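You operate a simulated robot arm through the tools that you are given. There is no shell and no other tool.

You are at the controls of a simulated robot arm. One attempt, no reset.

Task
Square the small pink stack and put a yellow band round it.
Fine: square it in the corner stop with its blue block; lay it lengthways on the middle of the sliding plate, band it with one press and slide the plate out again, the stack still on it. The other stacks stay.
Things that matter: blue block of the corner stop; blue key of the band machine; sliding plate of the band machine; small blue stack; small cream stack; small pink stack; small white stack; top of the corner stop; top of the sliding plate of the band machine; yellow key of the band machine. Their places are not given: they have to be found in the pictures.

It is judged by the outcome, as a careful person would: the job done as asked, and still so three seconds after it is handed in. It fails if anything else is knocked over, pushed out of place, dropped, spilled or broken.

Robot
A 7-joint arm with a two-finger parallel gripper, fixed in place. Base frame: the origin is at the foot of the arm, x ahead of it, y to its left, z up; the work surface is at about z = 800. Lengths are in mm, angles in degrees, forces in N, time in s.
Its first joint turns from -166.0 to 166.0 degrees. Payload 4.4 kg.
The tool frame sits at the grasp point between the pads (the TCP): z along the fingers, y along the line on which they close. The tips reach 23 mm beyond it. Largest opening 94 mm; finger width 38, thickness 10; the body of the gripper, 54 by 96 mm, starts 39 mm behind the TCP.
Orientation is that of the tool frame in the base frame, as a unit quaternion [w, x, y, z]. With the fingers straight down and closing along the base's y, the tool's x points along the base's -x, its y along +y and its z along -z.

Tools
- The arm moves only by the tool apply_moves. Its argument "rows" is a list of rows, each an object of numbers (a shift or turn left out is 0, a gripper value left out holds the last): "x", "y", "z": the shift along the base's x, y, z in units of 30 mm (1.0 is 30 mm); "ax", "ay", "az": the turn, a rotation vector about the base's x, y, z in units of 6 degrees (1.0 is 6 degrees); "jaw": the closure, from 0 (fully open) to 1 (shut). In form: [{"x": .., "y": .., "z": .., "ax": .., "ay": .., "az": .., "jaw": ..}, ...]. A call has 1 to 20 rows; each row shifts and turns the commanded pose from where the row before left it. A call with a number of a shift or a turn outside -1 to 1 is refused whole. A row lasts 0.2 s, in which the tool goes at most 50 mm and 8.6 degrees; a call with a longer step from one row to the next is refused whole, and so is a gripper value outside its range. A pose out of reach is approached as far as the arm can. The call stops where the force on the tool passes 90 N (or 10 N more than at its start, if that is more) or the arm is blocked; 0.2 s more then pass. The fingers move at their own pace (about 72 mm/s each) and stop on an object; they squeeze with about 43 N. The grip force told is the motor's: it shows also when the fingers shut on nothing. Time passes only in rows, and 0.2 s behind the last, so rows that do not move let the fingers close. The reply holds the time, the measured pose of the TCP, the force on the tool along the base axes, the opening and the grip force, in the units named above and with some noise, with the torque about the TCP (base axes, N m) and any sound that the robot's microphone picked up.
- Cameras (640 x 400 px; columns grow to the right, rows downward): "scene" is fixed at [48.2, 648.7, 1529.8]; the picture's right is [-0.41, -0.91, 0.00], its down [-0.56, 0.25, -0.79] and it looks along [0.72, -0.32, -0.61] (base axes); focal length 279 px, centre (320, 200). "wrist" rides on the gripper at [86, 16, -74] in the tool frame; the picture's right is [-0.18, 0.98, 0.00], its down [-0.58, -0.11, -0.81] and it looks along [-0.79, -0.15, 0.59] (tool axes); focal length 243 px, centre (320, 200).
- grab_frame(camera): a new picture of that camera. No time passes.
- probe_pixels(camera, pixels): for up to 12 pixels [column, row] of the newest picture of that camera ("zoom" is the newest enlarged one), the place [x, y, z] in the base frame of the surface seen there, good to about 3 mm. No time passes.
- inspect(camera, box): a new picture of the part [left, top, right, bottom] of that camera's present view, enlarged. No time passes.
- close_job(): hands the job in; it is judged then, once.

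Leave the gripper open and the arm clear of the work at the hand-in unless told otherwise.

The tools are called after "Call:" as name(argument=value, ...) on one line, values as JSON. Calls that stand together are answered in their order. apply_moves: Moves the arm, as the interface text tells. Its arguments: {"type":"object","properties":{"rows":{"type":"array","items":{"type":"object","properties":{"x":{"type":"number"},"y":{"type":"number"},"z":{"type":"number"},"ax":{"type":"number"},"ay":{"type":"number"},"az":{"type":"number"},"jaw":{"type":"number"}}}}},"required":["rows"]} The other tools are called the same way: grab_frame (camera) takes a picture; probe_pixels (camera, pixels) gives the place of the surface under pixels of a picture; inspect (camera, box) takes an enlarged picture of a part of a camera's view; close_job () hands the job in.

At the start:

```text
clock: 0.0
ee_pos: [637.2, 362.6, 1256.0]
ee_rot: [-0.001, 0.0, 1.0, 0.0]
wrist_force: [0.0, -0.3, 0.2]
moment: [0.01, -0.02, -0.02]
opening: 94.1
grip_force: 0.1
```

scene: 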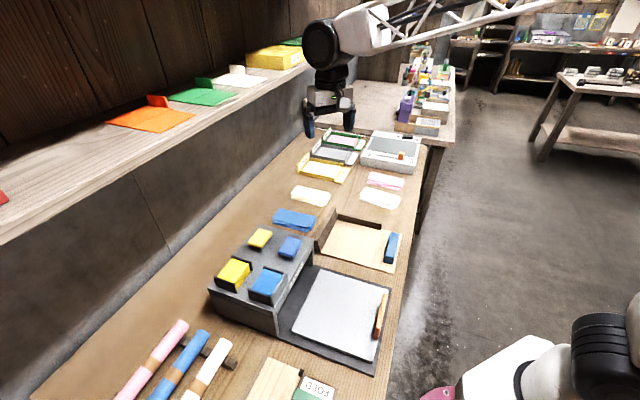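
wrist: 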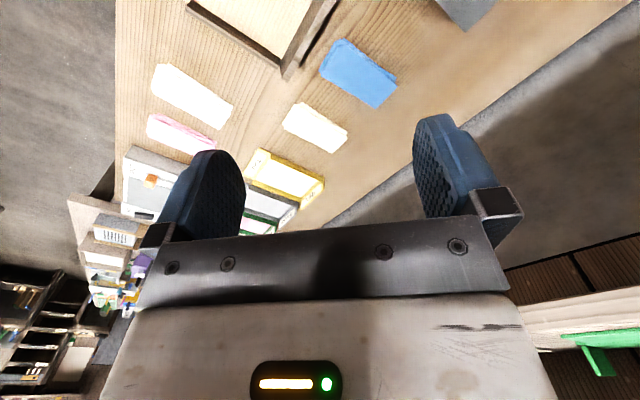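

I see the band machine (yellow and blue keys, white plate), a corner stop with a blue block, and the stacks. I'll enlarge the scene around the stacks, corner stop and machine.

Call:
inspect(camera="scene", box=[260, 160, 420, 260])

Call:
inspect(camera="scene", box=[200, 210, 424, 370])

```text
4.00 times, centred on (340, 210) of scene
```

zoom: 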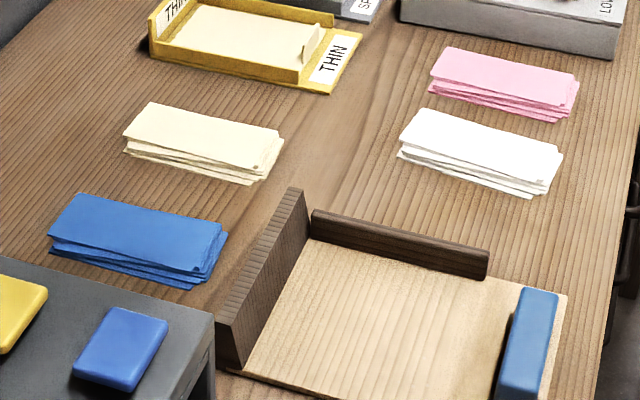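

```text
2.50 times, centred on (312, 290) of scene
```

zoom: 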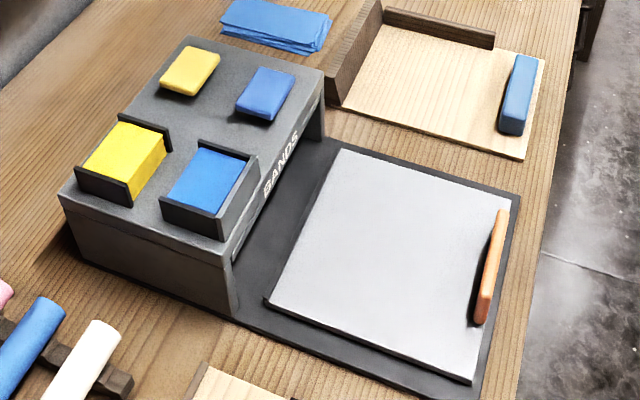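

The newest enlargement shows the machine: flat yellow key (190,70), flat blue key (265,93), walled boxes with yellow and blue (125,158), (207,180), the white plate with an orange handle. I probe these places.

Call:
probe_pixels(camera="zoom", pixels=[[190, 70], [265, 90], [120, 155], [205, 178], [345, 153], [508, 208], [270, 302], [470, 380], [495, 220], [482, 295], [150, 215], [300, 90]])

Call:
probe_pixels(camera="zoom", pixels=[[330, 140], [520, 200], [230, 310], [478, 395], [318, 70], [190, 40], [60, 195], [240, 240], [390, 260], [490, 265], [320, 130], [285, 170]])

Call:
inspect(camera="scene", box=[300, 160, 420, 275])

```text
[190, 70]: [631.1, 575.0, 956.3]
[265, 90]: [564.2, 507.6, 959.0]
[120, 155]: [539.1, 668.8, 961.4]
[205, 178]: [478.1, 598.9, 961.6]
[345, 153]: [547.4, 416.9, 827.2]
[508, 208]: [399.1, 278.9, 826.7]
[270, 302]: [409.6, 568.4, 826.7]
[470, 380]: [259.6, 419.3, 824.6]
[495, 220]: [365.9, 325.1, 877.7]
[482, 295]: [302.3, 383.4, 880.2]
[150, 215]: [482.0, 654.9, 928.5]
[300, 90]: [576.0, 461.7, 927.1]
```

```text
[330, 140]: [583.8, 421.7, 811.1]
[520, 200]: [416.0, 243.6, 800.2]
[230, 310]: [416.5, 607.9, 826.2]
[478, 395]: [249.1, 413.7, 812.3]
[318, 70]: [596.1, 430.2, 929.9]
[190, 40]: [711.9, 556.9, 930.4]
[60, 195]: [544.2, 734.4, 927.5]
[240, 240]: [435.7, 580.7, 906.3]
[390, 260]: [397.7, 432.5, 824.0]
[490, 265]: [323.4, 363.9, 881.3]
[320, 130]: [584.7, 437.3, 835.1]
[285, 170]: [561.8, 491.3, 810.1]
```

```text
3.48 times, centred on (360, 218) of scene
```

zoom: 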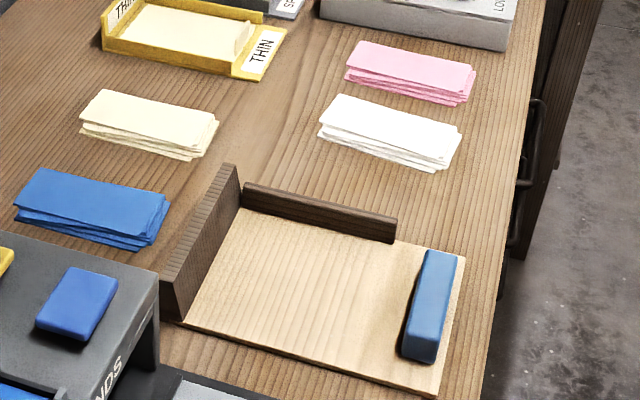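

Now the corner stop: tall dark wall at left, low dark wall at the back, blue block at right. I probe its corners and the stacks.

Call:
probe_pixels(camera="zoom", pixels=[[242, 206], [188, 318], [435, 390], [462, 258], [395, 243], [247, 188], [395, 222], [230, 168], [165, 275], [432, 255], [418, 350], [320, 290]])

Call:
probe_pixels(camera="zoom", pixels=[[365, 44], [473, 70], [347, 66], [462, 97], [410, 68], [458, 104], [346, 78], [338, 97], [460, 135], [320, 125], [440, 165], [390, 130]])

Call:
probe_pixels(camera="zoom", pixels=[[440, 262], [410, 340], [432, 362], [425, 255], [455, 258], [404, 355], [216, 210], [180, 318], [320, 213], [150, 120], [90, 200], [500, 45]])

```text
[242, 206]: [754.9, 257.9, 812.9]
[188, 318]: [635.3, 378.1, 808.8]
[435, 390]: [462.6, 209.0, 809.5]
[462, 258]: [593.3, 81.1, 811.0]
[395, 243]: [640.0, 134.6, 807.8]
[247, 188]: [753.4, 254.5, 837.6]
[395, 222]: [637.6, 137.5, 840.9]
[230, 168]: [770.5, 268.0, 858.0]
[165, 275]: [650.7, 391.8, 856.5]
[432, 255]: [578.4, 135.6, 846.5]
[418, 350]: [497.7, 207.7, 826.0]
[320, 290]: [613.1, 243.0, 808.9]
```

```text
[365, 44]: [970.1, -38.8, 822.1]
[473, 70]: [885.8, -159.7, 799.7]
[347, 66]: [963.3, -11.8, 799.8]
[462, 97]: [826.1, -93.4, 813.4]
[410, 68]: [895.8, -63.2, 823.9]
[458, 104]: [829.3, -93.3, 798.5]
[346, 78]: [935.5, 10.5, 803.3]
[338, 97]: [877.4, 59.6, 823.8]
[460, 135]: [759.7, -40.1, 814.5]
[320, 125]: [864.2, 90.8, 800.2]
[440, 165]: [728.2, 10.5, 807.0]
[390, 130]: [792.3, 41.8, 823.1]
```

```text
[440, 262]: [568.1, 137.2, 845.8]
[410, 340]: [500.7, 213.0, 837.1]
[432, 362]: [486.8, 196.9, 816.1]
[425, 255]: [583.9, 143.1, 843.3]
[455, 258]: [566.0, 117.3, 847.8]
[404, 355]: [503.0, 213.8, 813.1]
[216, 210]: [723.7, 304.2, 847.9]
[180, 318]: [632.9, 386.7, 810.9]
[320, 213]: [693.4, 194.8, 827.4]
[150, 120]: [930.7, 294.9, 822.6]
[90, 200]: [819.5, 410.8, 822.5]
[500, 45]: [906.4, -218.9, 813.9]
```

Pink stack is near (895,-65), top z≈824. I enlarge the scene on pink and white stacks for corner detail, and again on the corner stop.

Call:
inspect(camera="scene", box=[352, 165, 416, 205])

Call:
probe_pixels(camera="zoom", pixels=[[320, 200]])

```text
10.00 times, centred on (384, 185) of scene
```

zoom: 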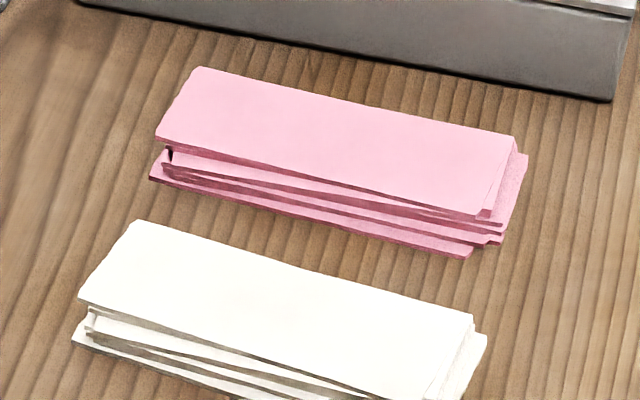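

```text
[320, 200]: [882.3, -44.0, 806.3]
```

I probe the pink stack's corners, the white stack's far edge and the grey box's near edge, to know the finger room.

Call:
probe_pixels(camera="zoom", pixels=[[198, 70], [512, 138], [158, 136], [482, 210], [525, 155], [468, 254], [153, 177], [135, 225], [470, 318], [85, 298], [330, 65], [600, 95]])

Call:
apply_moves(rows=[{"y": -1}, {"y": -1}, {"y": -1}, {"y": -1}, {"y": -1}, {"y": -1}, {"y": -1}, {"y": -1}, {"y": -1}, {"y": -1}, {"y": -1}, {"y": -1}, {"y": -1}, {"z": -1}, {"z": -1}, {"z": -1}, {"z": -1}, {"z": -1}, {"z": 0}])

Call:
grab_frame(camera="wrist")

```text
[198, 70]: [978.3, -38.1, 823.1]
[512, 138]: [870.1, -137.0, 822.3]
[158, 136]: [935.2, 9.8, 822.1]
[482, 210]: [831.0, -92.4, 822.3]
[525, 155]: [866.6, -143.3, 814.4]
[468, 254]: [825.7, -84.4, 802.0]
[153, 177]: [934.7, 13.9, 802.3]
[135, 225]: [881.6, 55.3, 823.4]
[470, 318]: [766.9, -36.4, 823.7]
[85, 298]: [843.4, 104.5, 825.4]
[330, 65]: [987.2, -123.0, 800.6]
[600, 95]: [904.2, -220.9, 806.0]
```

```text
clock: 4.0
ee_pos: [635.3, -26.9, 1104.1]
ee_rot: [0.0, 0.0, 1.0, 0.0]
wrist_force: [0.1, -0.3, -0.3]
moment: [0.04, -0.03, -0.03]
opening: 94.1
grip_force: 0.1
```

```text
taken
```

wrist: 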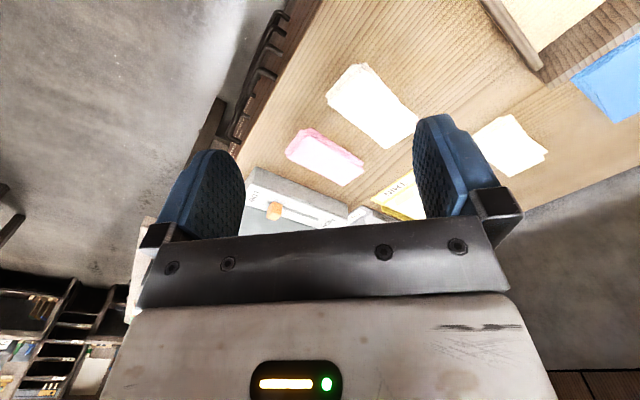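

Pink's top corners: (978,-38), (870,-137), (935,10), (831,-92): about 146×62 mm, long axis about 44°. There are about 70 mm free on both sides. Next I look at the band machine from its open side: move above it and turn 45° so the wrist camera looks into the housing.

Call:
apply_moves(rows=[{"x": -1, "y": 1, "az": 1}, {"x": -1, "y": 1, "az": 1}, {"x": -1, "y": 1, "az": 1}, {"x": -1, "y": 1, "az": 1}, {"x": -1, "y": 1, "az": 1}, {"x": -1, "y": 1, "az": 1}, {"x": -1, "y": 1, "az": 1}, {"x": -1, "y": 1, "az": 0.5}, {"x": -1, "y": 1}, {"x": -1, "y": 1}, {"x": -1}, {}])

Call:
grab_frame(camera="wrist")

Call:
grab_frame(camera="scene")

```text
clock: 6.6
ee_pos: [309.9, 271.6, 1106.0]
ee_rot: [0.0, -0.382, 0.924, 0.0]
wrist_force: [-0.5, 0.6, -0.4]
moment: [0.01, 0.03, -0.05]
opening: 93.9
grip_force: 0.1
```

```text
taken
```

wrist: 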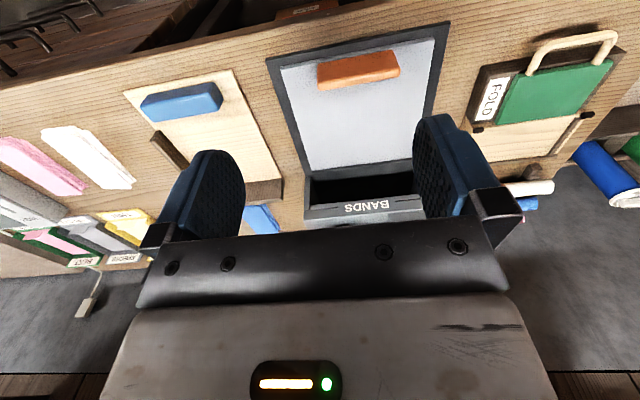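

```text
taken
```

scene: 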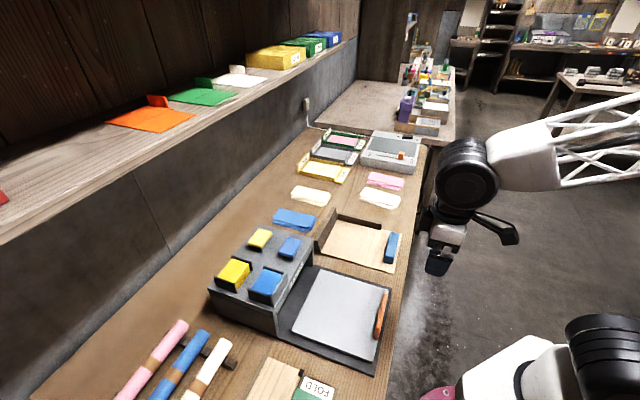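

The machine is in the wrist view around (360,120); I enlarge it.

Call:
inspect(camera="wrist", box=[250, 10, 460, 240])

Call:
probe_pixels(camera="wrist", pixels=[[282, 68], [435, 40], [311, 173], [410, 158], [268, 56], [450, 24], [318, 75], [400, 65], [358, 75], [350, 190], [420, 200], [305, 215]])

```text
1.74 times, centred on (355, 125) of wrist
```

zoom: 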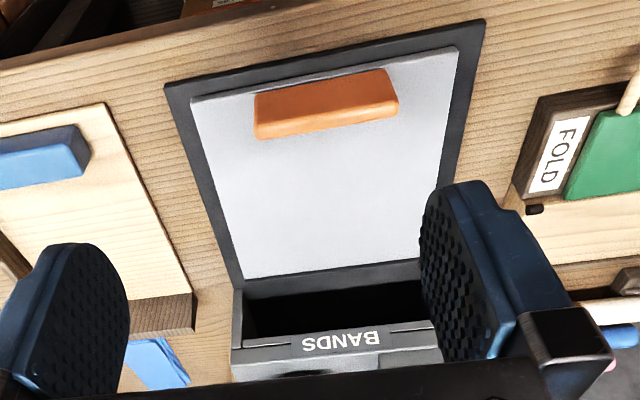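

```text
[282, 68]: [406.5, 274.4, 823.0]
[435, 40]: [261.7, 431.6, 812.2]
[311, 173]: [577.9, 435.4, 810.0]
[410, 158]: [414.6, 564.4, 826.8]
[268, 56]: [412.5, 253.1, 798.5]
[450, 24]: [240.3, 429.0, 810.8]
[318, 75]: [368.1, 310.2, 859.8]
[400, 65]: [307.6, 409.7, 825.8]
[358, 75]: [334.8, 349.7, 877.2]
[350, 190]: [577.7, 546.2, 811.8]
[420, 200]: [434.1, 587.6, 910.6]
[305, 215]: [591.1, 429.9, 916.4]
```

Plate corners give a plate of about 205×201 mm, centre ≈(404,421), top z≈826, slide direction about 43.7° (toward +x,+y). Next I look closely at the corner stop and its block from nearer.

Call:
apply_moves(rows=[{"x": 1, "y": -1}, {"x": 1, "y": -1}, {"x": 1, "y": -1}, {"x": 1, "y": -1}, {"x": 0.5, "y": -1}, {"y": -1}, {"z": -1}, {"z": -1}, {"z": -0.5}, {}])

Call:
inspect(camera="wrist", box=[120, 0, 520, 250])

```text
clock: 8.8
ee_pos: [442.1, 90.2, 1030.3]
ee_rot: [0.0, -0.382, 0.924, -0.001]
wrist_force: [0.2, 1.0, -0.1]
moment: [-0.01, 0.03, -0.01]
opening: 93.9
grip_force: 0.1
```

```text
1.60 times, centred on (320, 125) of wrist
```

zoom: 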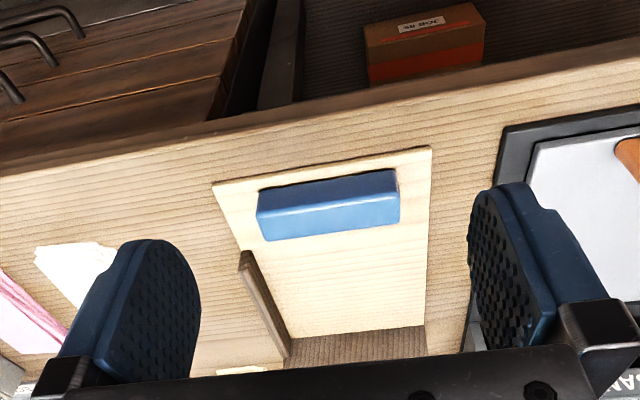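

The block lies at (330,205) in the enlargement. I probe its edges and the stop's walls.

Call:
probe_pixels(camera="zoom", pixels=[[258, 192], [397, 170], [268, 213], [400, 194], [268, 238], [398, 221], [330, 200], [330, 225], [330, 182], [330, 240], [235, 195], [415, 165]])

Call:
probe_pixels(camera="zoom", pixels=[[240, 255], [290, 352], [262, 290], [290, 333], [424, 324], [380, 345], [215, 185], [430, 150], [425, 300], [265, 250], [330, 330], [300, 338]])

```text
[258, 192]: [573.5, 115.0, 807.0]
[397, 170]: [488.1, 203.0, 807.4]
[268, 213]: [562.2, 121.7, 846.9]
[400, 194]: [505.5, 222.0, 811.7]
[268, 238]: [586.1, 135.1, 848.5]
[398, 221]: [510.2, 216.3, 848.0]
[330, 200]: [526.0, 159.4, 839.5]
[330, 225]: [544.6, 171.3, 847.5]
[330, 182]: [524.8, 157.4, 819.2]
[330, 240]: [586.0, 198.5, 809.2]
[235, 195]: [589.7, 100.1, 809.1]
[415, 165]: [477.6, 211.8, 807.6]
```

```text
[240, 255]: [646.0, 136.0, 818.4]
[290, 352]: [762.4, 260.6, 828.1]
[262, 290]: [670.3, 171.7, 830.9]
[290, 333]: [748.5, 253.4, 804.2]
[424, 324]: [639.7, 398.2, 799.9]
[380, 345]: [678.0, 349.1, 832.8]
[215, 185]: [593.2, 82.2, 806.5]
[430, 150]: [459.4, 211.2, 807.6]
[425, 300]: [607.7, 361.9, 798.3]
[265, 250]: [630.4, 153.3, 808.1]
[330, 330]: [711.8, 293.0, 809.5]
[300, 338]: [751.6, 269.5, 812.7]
```

The block is free-standing: about 110 × 26 × 40 mm, centre ≈(539,167), 206 mm from the tall wall. The tool's present yaw (45°) already has the jaws closing across the pink stack's width, so I go above its centre (902,-64), staying high.

Call:
apply_moves(rows=[{"x": 0.958, "y": -0.321}, {"x": 0.958, "y": -0.321}, {"x": 0.958, "y": -0.321}, {"x": 0.958, "y": -0.321}, {"x": 0.958, "y": -0.321}, {"x": 0.958, "y": -0.321}, {"x": 0.958, "y": -0.321}, {"x": 0.958, "y": -0.321}, {"x": 0.958, "y": -0.321}, {"x": 0.958, "y": -0.321}, {"x": 0.958, "y": -0.321}, {"x": 0.958, "y": -0.321}, {"x": 0.958, "y": -0.321}, {"x": 0.958, "y": -0.321}, {"x": 0.958, "y": -0.321}, {"x": 0.958, "y": -0.321}, {"z": -1}, {"z": -1}, {}])

Call:
inspect(camera="scene", box=[336, 145, 432, 205])

Call:
grab_frame(camera="wrist")

```text
clock: 12.8
ee_pos: [899.2, -63.3, 971.1]
ee_rot: [-0.001, -0.383, 0.924, 0.001]
wrist_force: [-0.2, -0.1, -0.5]
moment: [0.03, 0.0, 0.0]
opening: 94.1
grip_force: 0.0
```

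```text
6.67 times, centred on (384, 175) of scene
```

zoom: 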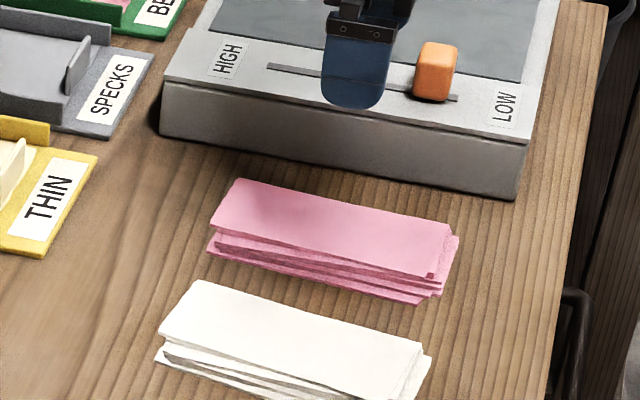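

```text
taken
```

wrist: 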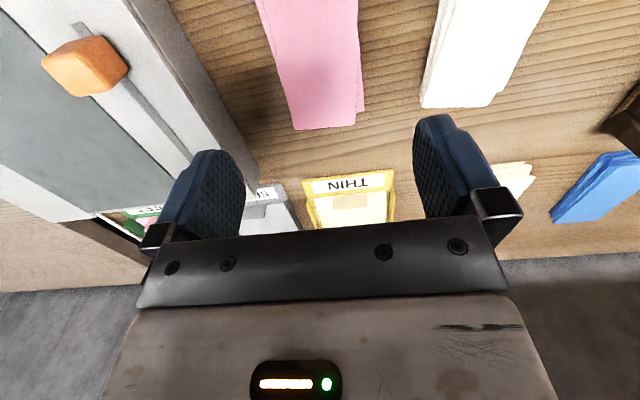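

The stack lies between the fingers. I probe the far end and edges of the pink stack in the wrist view to centre and align.

Call:
probe_pixels(camera="wrist", pixels=[[293, 126], [358, 122], [265, 20], [355, 15], [280, 75], [356, 70], [363, 105], [420, 105], [255, 180], [232, 150], [320, 60], [362, 85]])

```text
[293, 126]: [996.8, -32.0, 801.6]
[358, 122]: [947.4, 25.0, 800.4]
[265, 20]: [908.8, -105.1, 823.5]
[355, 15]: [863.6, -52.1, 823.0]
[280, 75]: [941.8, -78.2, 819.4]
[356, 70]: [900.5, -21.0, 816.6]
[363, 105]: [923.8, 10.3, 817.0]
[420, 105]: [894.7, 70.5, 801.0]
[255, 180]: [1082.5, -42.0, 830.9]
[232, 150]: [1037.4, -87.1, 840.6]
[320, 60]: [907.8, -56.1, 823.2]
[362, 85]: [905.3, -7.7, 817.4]
```

Stack centre across is about 3.5 mm to the +x,-y side. I shift (+3,-3) and lower to z≈826, jaws open.

Call:
apply_moves(rows=[{"x": 0.1, "y": -0.1, "z": -1}, {"z": -1}, {"z": -1}, {"z": -1}, {"z": -0.5}, {"z": -0.33}, {}])

Call:
inspect(camera="scene", box=[336, 145, 432, 205])

```text
clock: 14.4
ee_pos: [904.5, -65.3, 825.8]
ee_rot: [0.0, -0.383, 0.924, 0.0]
wrist_force: [0.7, 0.4, 0.9]
moment: [-0.02, -0.01, 0.02]
opening: 94.2
grip_force: 0.1
```

```text
6.67 times, centred on (384, 175) of scene
```

zoom: 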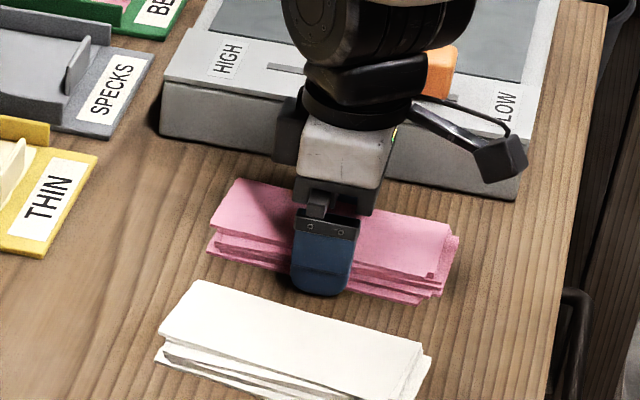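

Fingers straddle the stack with no force. I lower 1.8 mm more and close the jaws.

Call:
apply_moves(rows=[{"z": -0.06}, {}, {"jaw": 0.3}, {"jaw": 0.4}, {"jaw": 0.5}, {"jaw": 0.6}, {"jaw": 0.6}, {}, {}])

Call:
inspect(camera="scene", box=[336, 145, 432, 205])

```text
clock: 16.4
ee_pos: [903.9, -65.3, 824.7]
ee_rot: [0.001, -0.382, 0.924, 0.001]
wrist_force: [0.7, -0.3, 0.3]
moment: [-0.02, -0.02, 0.03]
opening: 67.4
grip_force: 43.3
```

```text
6.67 times, centred on (384, 175) of scene
```

zoom: 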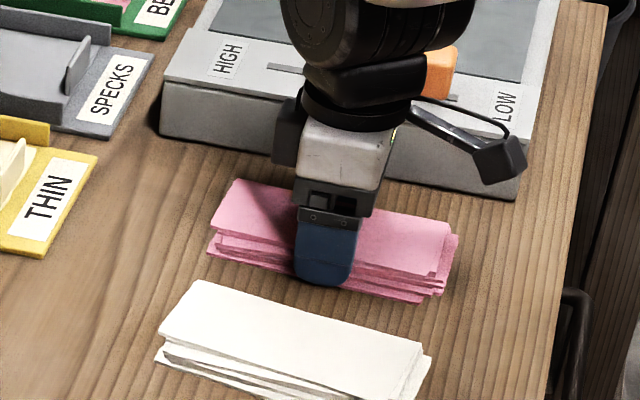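

The jaws stopped at 67.4 mm with 43 N. I wait a moment to see whether the sheets give further.

Call:
apply_moves(rows=[{}, {}, {}, {}, {}])

Call:
inspect(camera="wrist", box=[180, 0, 500, 200])

```text
clock: 17.6
ee_pos: [903.5, -66.1, 824.1]
ee_rot: [0.0, -0.383, 0.924, 0.0]
wrist_force: [0.5, -0.5, 2.1]
moment: [0.01, 0.01, 0.04]
opening: 67.4
grip_force: 43.3
```

```text
2.00 times, centred on (340, 100) of wrist
```

zoom: 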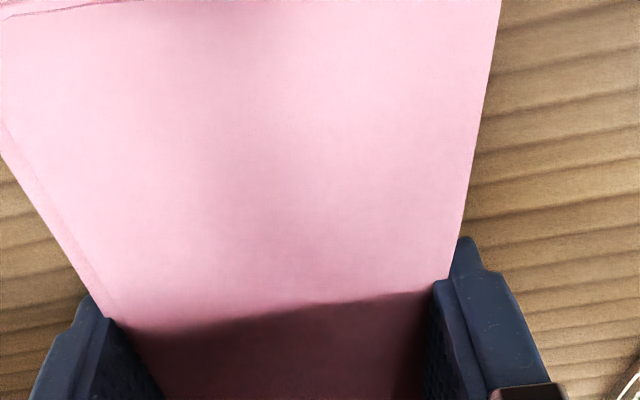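

Held firmly. I lift straight up slowly and look whether all the sheets come along.

Call:
apply_moves(rows=[{"z": 0.3}, {"z": 0.4}, {"z": 0.5}, {"z": 0.6}, {"z": 0.6}, {}])

Call:
inspect(camera="scene", box=[336, 135, 432, 205])

```text
clock: 19.0
ee_pos: [904.8, -64.8, 897.3]
ee_rot: [0.0, -0.383, 0.924, -0.001]
wrist_force: [-0.7, -0.3, -0.9]
moment: [0.0, -0.01, -0.02]
opening: 67.4
grip_force: 43.4
```

```text
5.71 times, centred on (384, 170) of scene
```

zoom: 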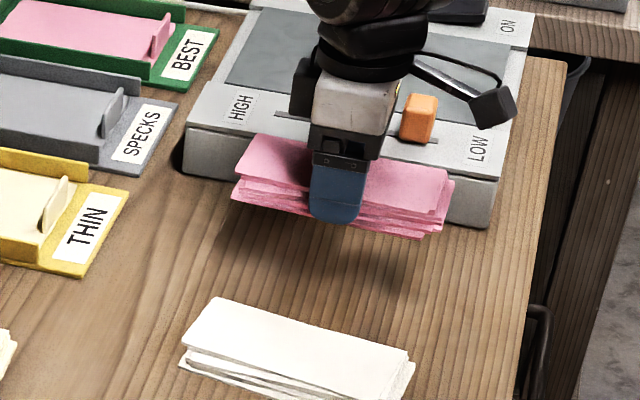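

The stack came up as one piece, still ragged. Next: carry it to the corner stop, with a gap to both walls. The stop is at 45°: tall wall at u≈716 (u along +x+y), low wall at v≈353 (v along +x−y). Target TCP (643,240); I raise first and travel at z≈960.

Call:
apply_moves(rows=[{"z": 1}, {"z": 1}, {"x": -0.79, "y": 0.925}, {"x": -0.79, "y": 0.925}, {"x": -0.79, "y": 0.925}, {"x": -0.79, "y": 0.925}, {"x": -0.79, "y": 0.925}, {"x": -0.79, "y": 0.925}, {"x": -0.79, "y": 0.925}, {"x": -0.79, "y": 0.925}, {"x": -0.79, "y": 0.925}, {"x": -0.79, "y": 0.925}, {"x": -0.79, "y": 0.925}, {}, {}])

Call:
inspect(camera="scene", box=[270, 150, 430, 280])

Call:
grab_frame(camera="wrist")

```text
clock: 22.2
ee_pos: [644.6, 241.1, 953.8]
ee_rot: [0.0, -0.383, 0.924, 0.0]
wrist_force: [-0.2, -0.7, -0.8]
moment: [-0.03, -0.01, 0.03]
opening: 67.3
grip_force: 43.4
```

```text
3.08 times, centred on (350, 215) of scene
```

zoom: 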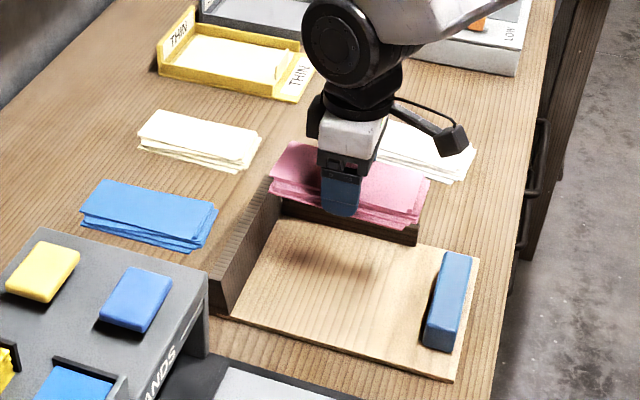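

```text
taken
```

wrist: 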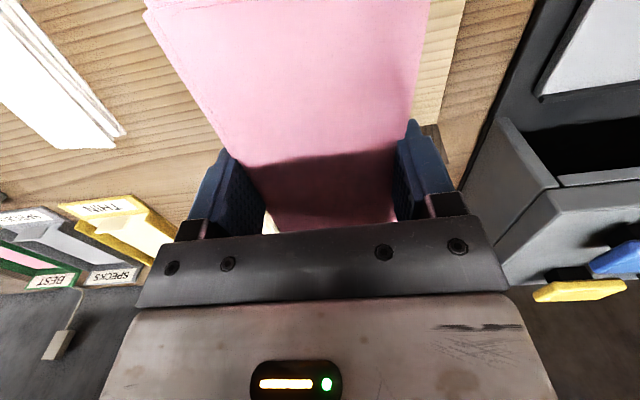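

The stack is above the stop. I probe its outline (its lowest sheet's ends) to be sure it clears the tall wall and the block.

Call:
probe_pixels(camera="zoom", pixels=[[290, 143], [430, 180], [405, 218], [408, 226], [271, 180], [271, 195], [428, 190], [245, 240], [275, 205], [440, 255], [320, 230], [415, 228]])

```text
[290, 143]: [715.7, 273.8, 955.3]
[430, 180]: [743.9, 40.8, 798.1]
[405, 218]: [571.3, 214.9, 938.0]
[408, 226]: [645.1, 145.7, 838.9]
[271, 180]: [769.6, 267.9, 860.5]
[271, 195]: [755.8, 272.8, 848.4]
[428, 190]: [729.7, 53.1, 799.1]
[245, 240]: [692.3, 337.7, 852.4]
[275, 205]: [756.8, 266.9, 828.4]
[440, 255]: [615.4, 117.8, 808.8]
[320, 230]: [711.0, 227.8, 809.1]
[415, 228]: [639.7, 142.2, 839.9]
```

About 14 mm to the tall wall, about 40 mm to the block, 30 mm to the low wall. I lower to just above the floor of the stop.

Call:
apply_moves(rows=[{"z": -1}, {"z": -1}, {"z": -1}, {"z": -0.6}, {"z": -0.25}, {}])

Call:
inspect(camera="scene", box=[270, 180, 430, 280])

```text
clock: 23.6
ee_pos: [644.9, 242.2, 840.9]
ee_rot: [0.0, -0.382, 0.924, 0.0]
wrist_force: [0.4, 0.0, -1.0]
moment: [-0.03, 0.02, -0.01]
opening: 67.3
grip_force: 43.0
```

```text
4.00 times, centred on (350, 230) of scene
```

zoom: 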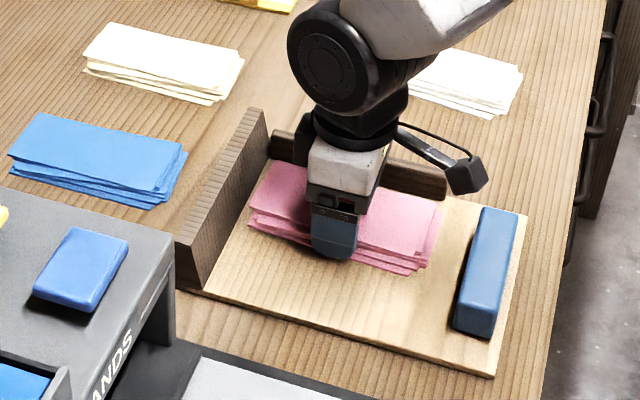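

It fits well. I lower in small steps to touch.

Call:
apply_moves(rows=[{"z": -0.08}, {"z": -0.06}, {"z": -0.04}, {}])

```text
clock: 24.6
ee_pos: [643.1, 242.8, 835.9]
ee_rot: [0.0, -0.383, 0.924, 0.0]
wrist_force: [0.0, -0.1, -0.8]
moment: [0.04, -0.02, -0.02]
opening: 67.4
grip_force: 43.0
```

Call:
apply_moves(rows=[{"z": -0.05}, {"z": -0.04}, {}])

```text
clock: 25.4
ee_pos: [644.8, 241.3, 833.0]
ee_rot: [0.002, -0.383, 0.924, 0.0]
wrist_force: [-12.7, -1.1, 35.1]
moment: [-0.14, 0.43, -0.01]
opening: 67.1
grip_force: 42.5
```

Contact felt (35 N). I back off slightly and open the jaws, then rise.

Call:
apply_moves(rows=[{"z": 0.03}, {"jaw": 0.3}, {"jaw": 0.1}, {"jaw": 0.05}, {}, {"z": 0.5}, {"z": 1}, {"z": 1}, {"z": 1}, {"z": 1}, {}])

Call:
inspect(camera="scene", box=[270, 180, 430, 280])

```text
clock: 27.8
ee_pos: [644.1, 242.8, 969.5]
ee_rot: [0.0, -0.382, 0.924, 0.0]
wrist_force: [-0.1, 0.2, 0.2]
moment: [0.0, 0.03, 0.0]
opening: 89.4
grip_force: 0.0
```

```text
4.00 times, centred on (350, 230) of scene
```

zoom: 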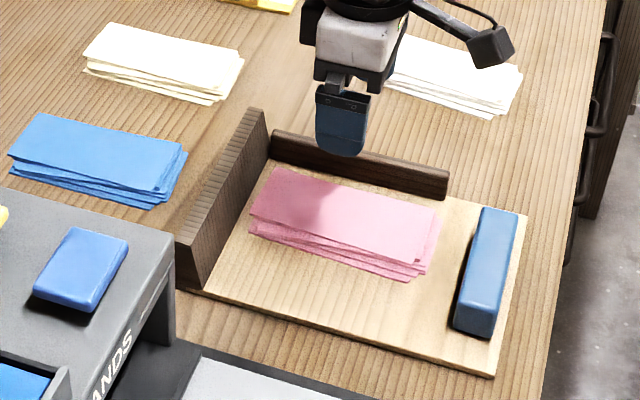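

The stack sits in the stop. Now the block: I turn the tool by −90° so the jaws close across the block's thickness, and go above its centre (539,167).

Call:
apply_moves(rows=[{"x": -0.2325, "y": -0.167, "az": -1}, {"x": -0.2325, "y": -0.167, "az": -1}, {"x": -0.2325, "y": -0.167, "az": -1}, {"x": -0.2325, "y": -0.167, "az": -1}, {"x": -0.2325, "y": -0.167, "az": -1}, {"x": -0.2325, "y": -0.167, "az": -1}, {"x": -0.2325, "y": -0.167, "az": -1}, {"x": -0.2325, "y": -0.167, "az": -1}, {"x": -0.2325, "y": -0.167, "az": -1}, {"x": -0.2325, "y": -0.167, "az": -1}, {"x": -0.2325, "y": -0.167, "az": -1}, {"x": -0.2325, "y": -0.167, "az": -1}, {"x": -0.2325, "y": -0.167, "az": -1}, {"x": -0.2325, "y": -0.167, "az": -1}, {"x": -0.2325, "y": -0.167, "az": -1}, {}])

Call:
inspect(camera="scene", box=[300, 180, 460, 280])

Call:
grab_frame(camera="wrist")

```text
clock: 31.2
ee_pos: [538.1, 167.2, 969.1]
ee_rot: [0.0, 0.384, 0.923, 0.0]
wrist_force: [-0.3, -0.4, -0.7]
moment: [-0.02, 0.02, -0.01]
opening: 89.4
grip_force: 0.1
```

```text
4.00 times, centred on (380, 230) of scene
```

zoom: 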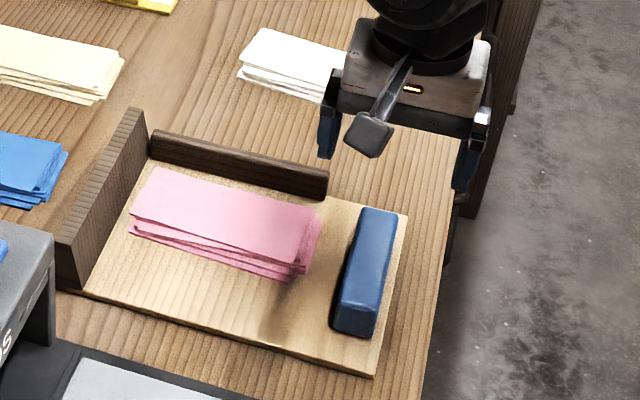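

```text
taken
```

wrist: 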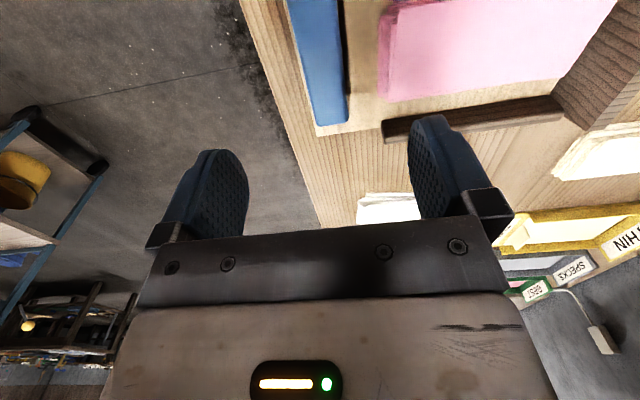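

The block is below the tool. I narrow the jaws to about 50 mm and lower to z≈860 so the tips hold only the top 11–12 mm of the block, above the stack's height.

Call:
apply_moves(rows=[{"jaw": 0.47}, {"z": -1}, {"z": -1}, {"z": -1}, {"z": -0.4}, {}])

Call:
inspect(camera="scene", box=[300, 180, 460, 280])

Call:
grab_frame(camera="wrist")

```text
clock: 32.6
ee_pos: [538.2, 167.1, 866.6]
ee_rot: [0.0, 0.383, 0.924, 0.0]
wrist_force: [0.5, 0.0, -0.7]
moment: [0.0, 0.03, 0.02]
opening: 49.5
grip_force: 0.1
```

```text
4.00 times, centred on (380, 230) of scene
```

zoom: 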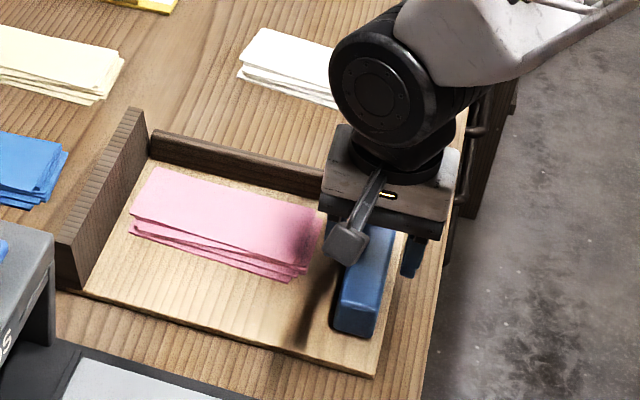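

```text
taken
```

wrist: 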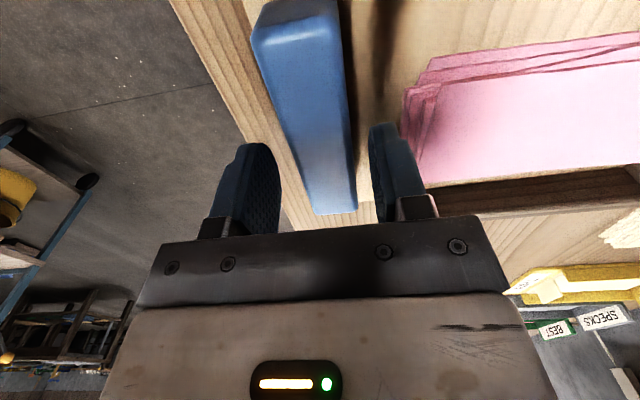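

The block is between the fingers. I lower 6 mm and close.

Call:
apply_moves(rows=[{"z": -0.2}, {}, {"jaw": 0.65}, {"jaw": 0.8}, {"jaw": 0.85}, {}, {}])

Call:
grab_frame(camera="wrist")

Call:
inspect(camera="scene", box=[300, 180, 460, 280])

```text
clock: 34.2
ee_pos: [538.3, 165.8, 861.1]
ee_rot: [0.0, 0.383, 0.924, 0.0]
wrist_force: [13.1, 16.9, -7.1]
moment: [0.23, -0.32, 0.01]
opening: 32.5
grip_force: 45.3
```

```text
taken
```

wrist: 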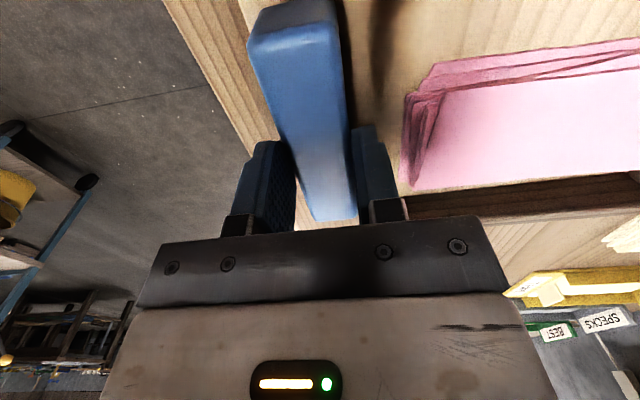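

```text
4.00 times, centred on (380, 230) of scene
```

zoom: 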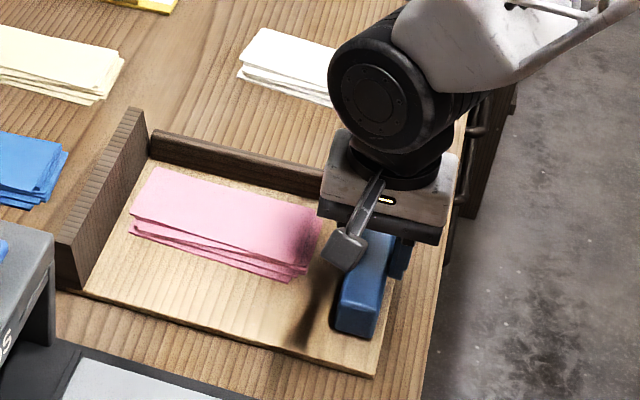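

Gripped, opening 32.5 mm; a sideways force of about 21 N along u shows. I move 12 mm along +u to learn how the block behaves.

Call:
apply_moves(rows=[{"x": 0.094, "y": 0.094}, {"x": 0.094, "y": 0.094}, {"x": 0.094, "y": 0.094}, {}])

Call:
inspect(camera="scene", box=[300, 180, 460, 280])

```text
clock: 35.2
ee_pos: [546.9, 175.2, 862.0]
ee_rot: [0.0, 0.383, 0.924, 0.0]
wrist_force: [-14.9, 14.6, 28.4]
moment: [0.26, 0.31, -0.05]
opening: 32.5
grip_force: 45.0
```

```text
4.00 times, centred on (380, 230) of scene
```

zoom: 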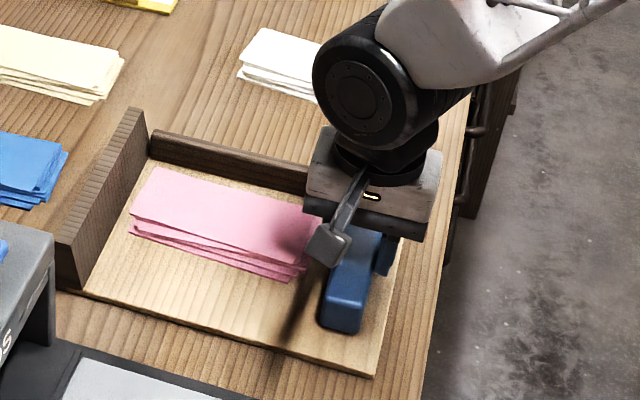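

The block follows along u. Some force up (28 N) and sideways; I raise the command a hair to relieve it, and go 12 mm further.

Call:
apply_moves(rows=[{"z": 0.03}, {"x": 0.094, "y": 0.094}, {"x": 0.094, "y": 0.094}, {"x": 0.094, "y": 0.094}, {}])

Call:
grab_frame(camera="wrist")

```text
clock: 36.4
ee_pos: [554.9, 183.5, 860.2]
ee_rot: [0.0, 0.383, 0.924, 0.0]
wrist_force: [-16.8, 14.6, 10.8]
moment: [0.29, 0.4, 0.0]
opening: 32.5
grip_force: 45.4
```

```text
taken
```

wrist: 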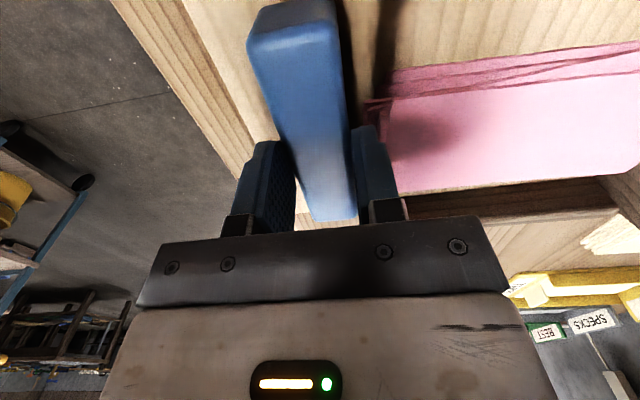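

Sideways force of about 21 N toward −v remains, so the block may be guided at a slightly different angle. I ease 1 mm toward −v and see.

Call:
apply_moves(rows=[{"x": -0.024, "y": 0.024}, {}])

```text
clock: 37.0
ee_pos: [556.2, 182.2, 860.3]
ee_rot: [0.0, 0.383, 0.924, 0.0]
wrist_force: [4.8, -7.7, 2.1]
moment: [-0.19, -0.09, 0.01]
opening: 32.5
grip_force: 44.8
```

Relieved, so the block runs in a guide at roughly 46.5°. I continue along that direction 12 mm.

Call:
apply_moves(rows=[{"x": 0.092, "y": 0.0965}, {"x": 0.092, "y": 0.0965}, {"x": 0.092, "y": 0.0965}, {}])

Call:
inspect(camera="scene", box=[300, 180, 460, 280])

```text
clock: 38.0
ee_pos: [564.7, 191.5, 860.8]
ee_rot: [0.001, 0.382, 0.924, 0.0]
wrist_force: [18.1, -21.8, 2.8]
moment: [-0.55, -0.39, 0.04]
opening: 32.7
grip_force: 44.4
```

```text
4.00 times, centred on (380, 230) of scene
```

zoom: 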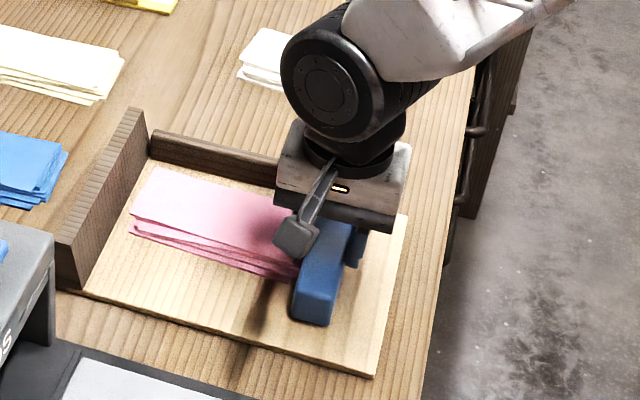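

Now the side force has reversed, so the guide is nearly 45°. I correct back by 0.9 mm and continue at 45° in small steps toward the stack.

Call:
apply_moves(rows=[{"x": 0.022, "y": -0.022}, {"x": 0.07, "y": 0.07}, {"x": 0.07, "y": 0.07}, {"x": 0.07, "y": 0.07}, {}])

Call:
grab_frame(camera="wrist")

```text
clock: 39.2
ee_pos: [570.4, 197.3, 860.6]
ee_rot: [-0.001, 0.383, 0.924, -0.001]
wrist_force: [16.3, -20.6, -13.2]
moment: [-0.27, -0.19, -0.05]
opening: 32.5
grip_force: 45.2
```

```text
taken
```

wrist: 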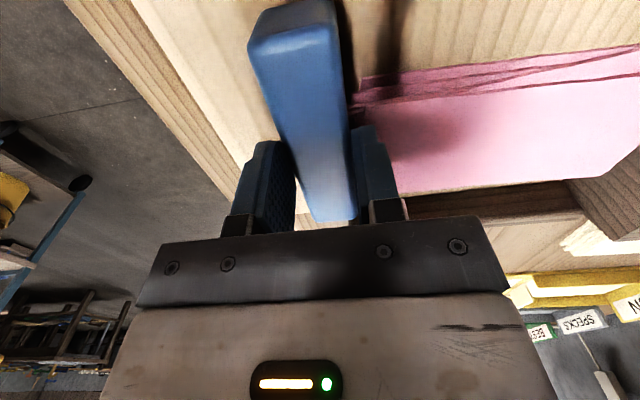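

Block front is now at u≈559, about touching the ragged end of the stack. I continue in 2.5 mm steps with a slight correction and watch the force.

Call:
apply_moves(rows=[{"x": 0.015, "y": -0.015}, {"x": 0.06, "y": 0.06}, {"x": 0.06, "y": 0.06}, {}])

Call:
inspect(camera="scene", box=[290, 190, 418, 270])

```text
clock: 40.2
ee_pos: [572.5, 201.6, 860.3]
ee_rot: [0.0, 0.383, 0.924, 0.0]
wrist_force: [-23.3, 20.1, 15.3]
moment: [0.5, 0.6, -0.06]
opening: 32.5
grip_force: 45.5
```

```text
5.00 times, centred on (354, 230) of scene
```

zoom: 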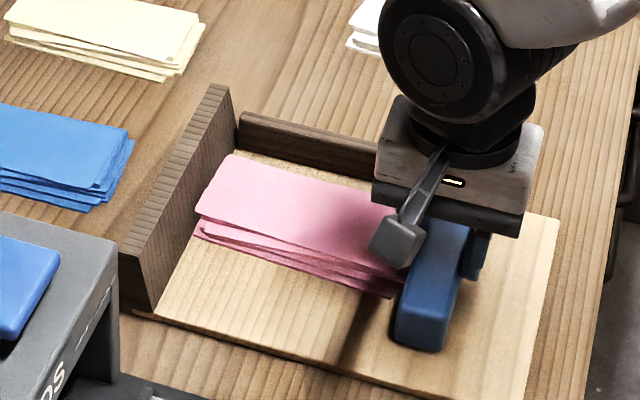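

The stack is moving toward the tall wall. A few more small steps until the force along u rises.

Call:
apply_moves(rows=[{"x": -0.008, "y": 0.008}, {"x": 0.05, "y": 0.05}, {"x": 0.05, "y": 0.05}, {}])

Call:
inspect(camera="scene", box=[290, 190, 418, 270])

```text
clock: 41.2
ee_pos: [574.9, 204.3, 860.0]
ee_rot: [0.0, 0.383, 0.924, -0.002]
wrist_force: [-21.5, 17.2, -4.4]
moment: [0.12, 0.13, -0.01]
opening: 32.8
grip_force: 44.6
```

```text
5.00 times, centred on (354, 230) of scene
```

zoom: 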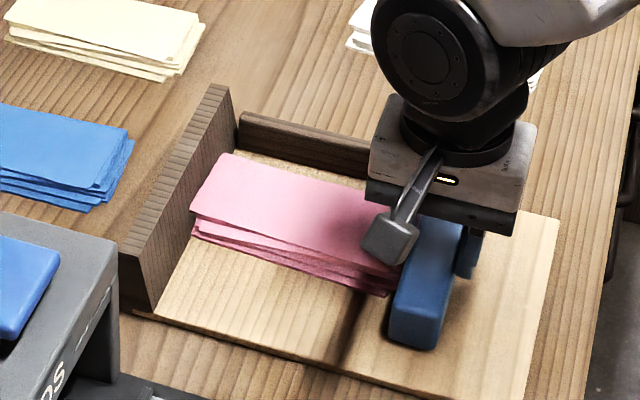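

Almost at the wall. Continue 2 mm steps.

Call:
apply_moves(rows=[{"x": 0.05, "y": 0.05}, {"x": 0.05, "y": 0.05}, {}])

Call:
apply_moves(rows=[{"x": 0.04, "y": 0.04}, {}])

Call:
inspect(camera="scene", box=[290, 190, 418, 270])

```text
clock: 42.0
ee_pos: [577.8, 207.0, 861.1]
ee_rot: [-0.002, 0.383, 0.924, -0.002]
wrist_force: [-17.8, -38.6, -23.8]
moment: [-0.85, 0.07, 0.36]
opening: 32.3
grip_force: 45.7
```

```text
clock: 42.6
ee_pos: [579.1, 206.5, 862.0]
ee_rot: [-0.002, 0.383, 0.924, -0.002]
wrist_force: [-15.9, -29.9, 22.8]
moment: [-0.99, 0.07, 0.13]
opening: 32.6
grip_force: 45.0
stopped in row 2: the force on the tool passed its limit at 91 N (the readings are from after the stop); the commanded pose is now the measured one
```

```text
5.00 times, centred on (354, 230) of scene
```

zoom: 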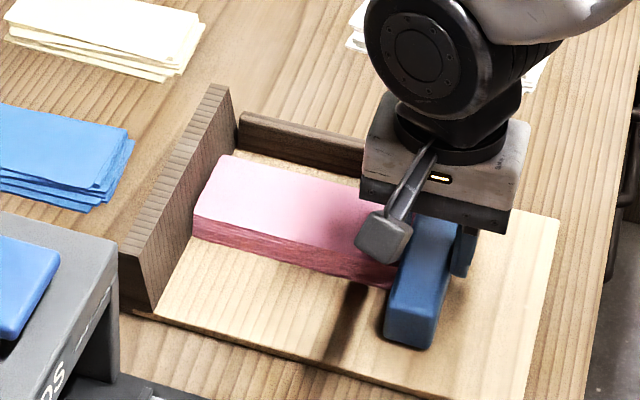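

The stack is now neatly squared against the tall wall. I draw the block back along −u, in its grip, to about where it stood.

Call:
apply_moves(rows=[{"x": -0.05, "y": -0.05}, {"x": -0.1, "y": -0.1}, {"x": -0.1, "y": -0.1}, {}])

Call:
inspect(camera="scene", box=[290, 190, 418, 270])

```text
clock: 43.6
ee_pos: [572.4, 200.9, 861.4]
ee_rot: [-0.001, 0.384, 0.923, -0.002]
wrist_force: [22.3, -26.2, -6.7]
moment: [-0.29, -0.65, 0.84]
opening: 32.6
grip_force: 44.6
```

```text
5.00 times, centred on (354, 230) of scene
```

zoom: 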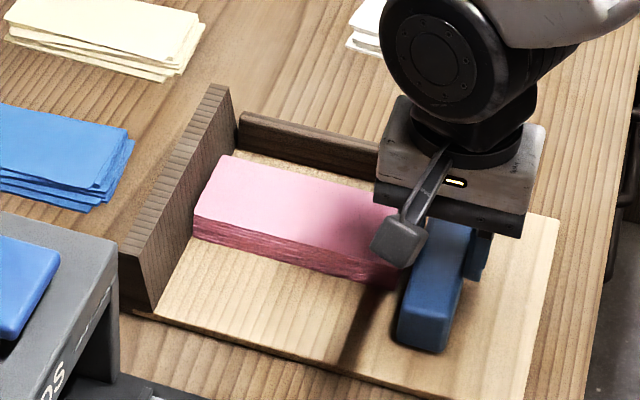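

It separates cleanly; I bring it back the remaining ~45 mm.

Call:
apply_moves(rows=[{"x": 0.02, "y": -0.02}, {"x": -0.11, "y": -0.11}, {"x": -0.11, "y": -0.11}, {"x": -0.11, "y": -0.11}, {"x": -0.11, "y": -0.11}, {"x": -0.11, "y": -0.11}, {}])

Call:
apply_moves(rows=[{"x": -0.11, "y": -0.11}, {"x": -0.11, "y": -0.11}, {"x": -0.11, "y": -0.11}, {"x": -0.11, "y": -0.11}, {}])

Call:
inspect(camera="scene", box=[290, 180, 450, 280])

```text
clock: 45.2
ee_pos: [554.4, 182.0, 860.5]
ee_rot: [-0.002, 0.383, 0.924, -0.001]
wrist_force: [-17.5, 15.7, 18.1]
moment: [0.24, 0.12, 0.05]
opening: 32.4
grip_force: 45.2
```

```text
clock: 46.4
ee_pos: [542.9, 168.8, 861.5]
ee_rot: [-0.002, 0.383, 0.924, -0.003]
wrist_force: [-15.1, 15.5, -27.3]
moment: [0.27, -0.07, 0.78]
opening: 32.7
grip_force: 44.9
```

```text
4.00 times, centred on (370, 230) of scene
```

zoom: 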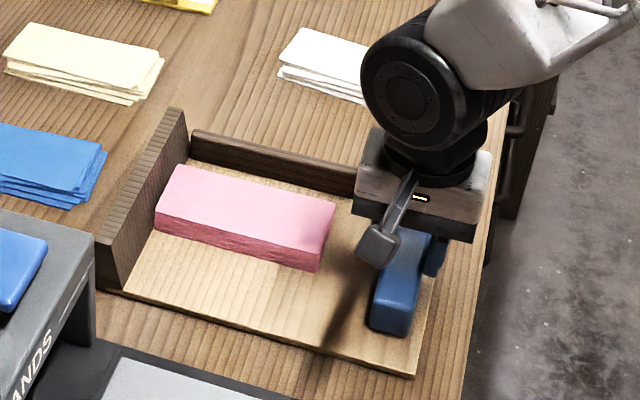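

The block is back and the stack is standing squared. I open the jaws a little, rise and turn back +90° later; first release and rise.

Call:
apply_moves(rows=[{"jaw": 0.6}, {"jaw": 0.47}, {}, {"z": 0.5}, {"z": 1}, {"z": 1}, {"z": 1}, {"z": 1, "jaw": 0.05}, {}])

Call:
inspect(camera="scene", box=[300, 190, 428, 270])

```text
clock: 48.4
ee_pos: [543.0, 170.6, 996.9]
ee_rot: [-0.002, 0.382, 0.924, -0.002]
wrist_force: [-0.5, -0.4, -0.4]
moment: [0.02, 0.01, 0.02]
opening: 89.6
grip_force: 0.1
```

```text
5.00 times, centred on (364, 230) of scene
```

zoom: 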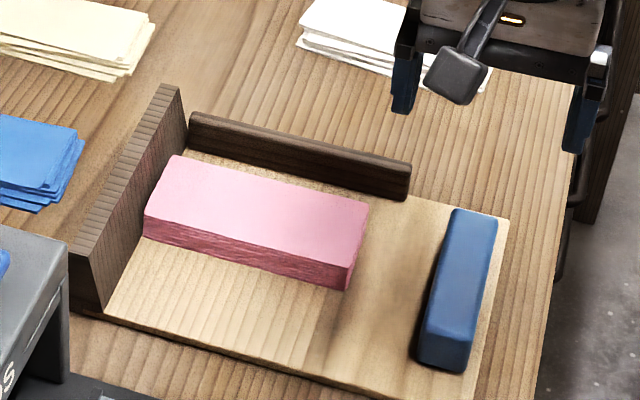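

I probe the squared stack's top corners to grip it at its middle.

Call:
probe_pixels(camera="zoom", pixels=[[173, 158], [367, 204], [147, 212], [350, 262], [256, 210], [350, 285], [145, 235], [350, 272], [210, 195], [300, 225], [458, 212], [435, 365]])

```text
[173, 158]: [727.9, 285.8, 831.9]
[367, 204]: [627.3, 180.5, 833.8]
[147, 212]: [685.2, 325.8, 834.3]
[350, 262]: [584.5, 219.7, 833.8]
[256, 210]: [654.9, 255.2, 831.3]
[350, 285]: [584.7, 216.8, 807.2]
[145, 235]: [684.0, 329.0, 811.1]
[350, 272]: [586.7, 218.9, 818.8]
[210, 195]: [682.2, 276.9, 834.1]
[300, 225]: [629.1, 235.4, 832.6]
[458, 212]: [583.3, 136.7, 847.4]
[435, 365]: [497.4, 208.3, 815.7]
```

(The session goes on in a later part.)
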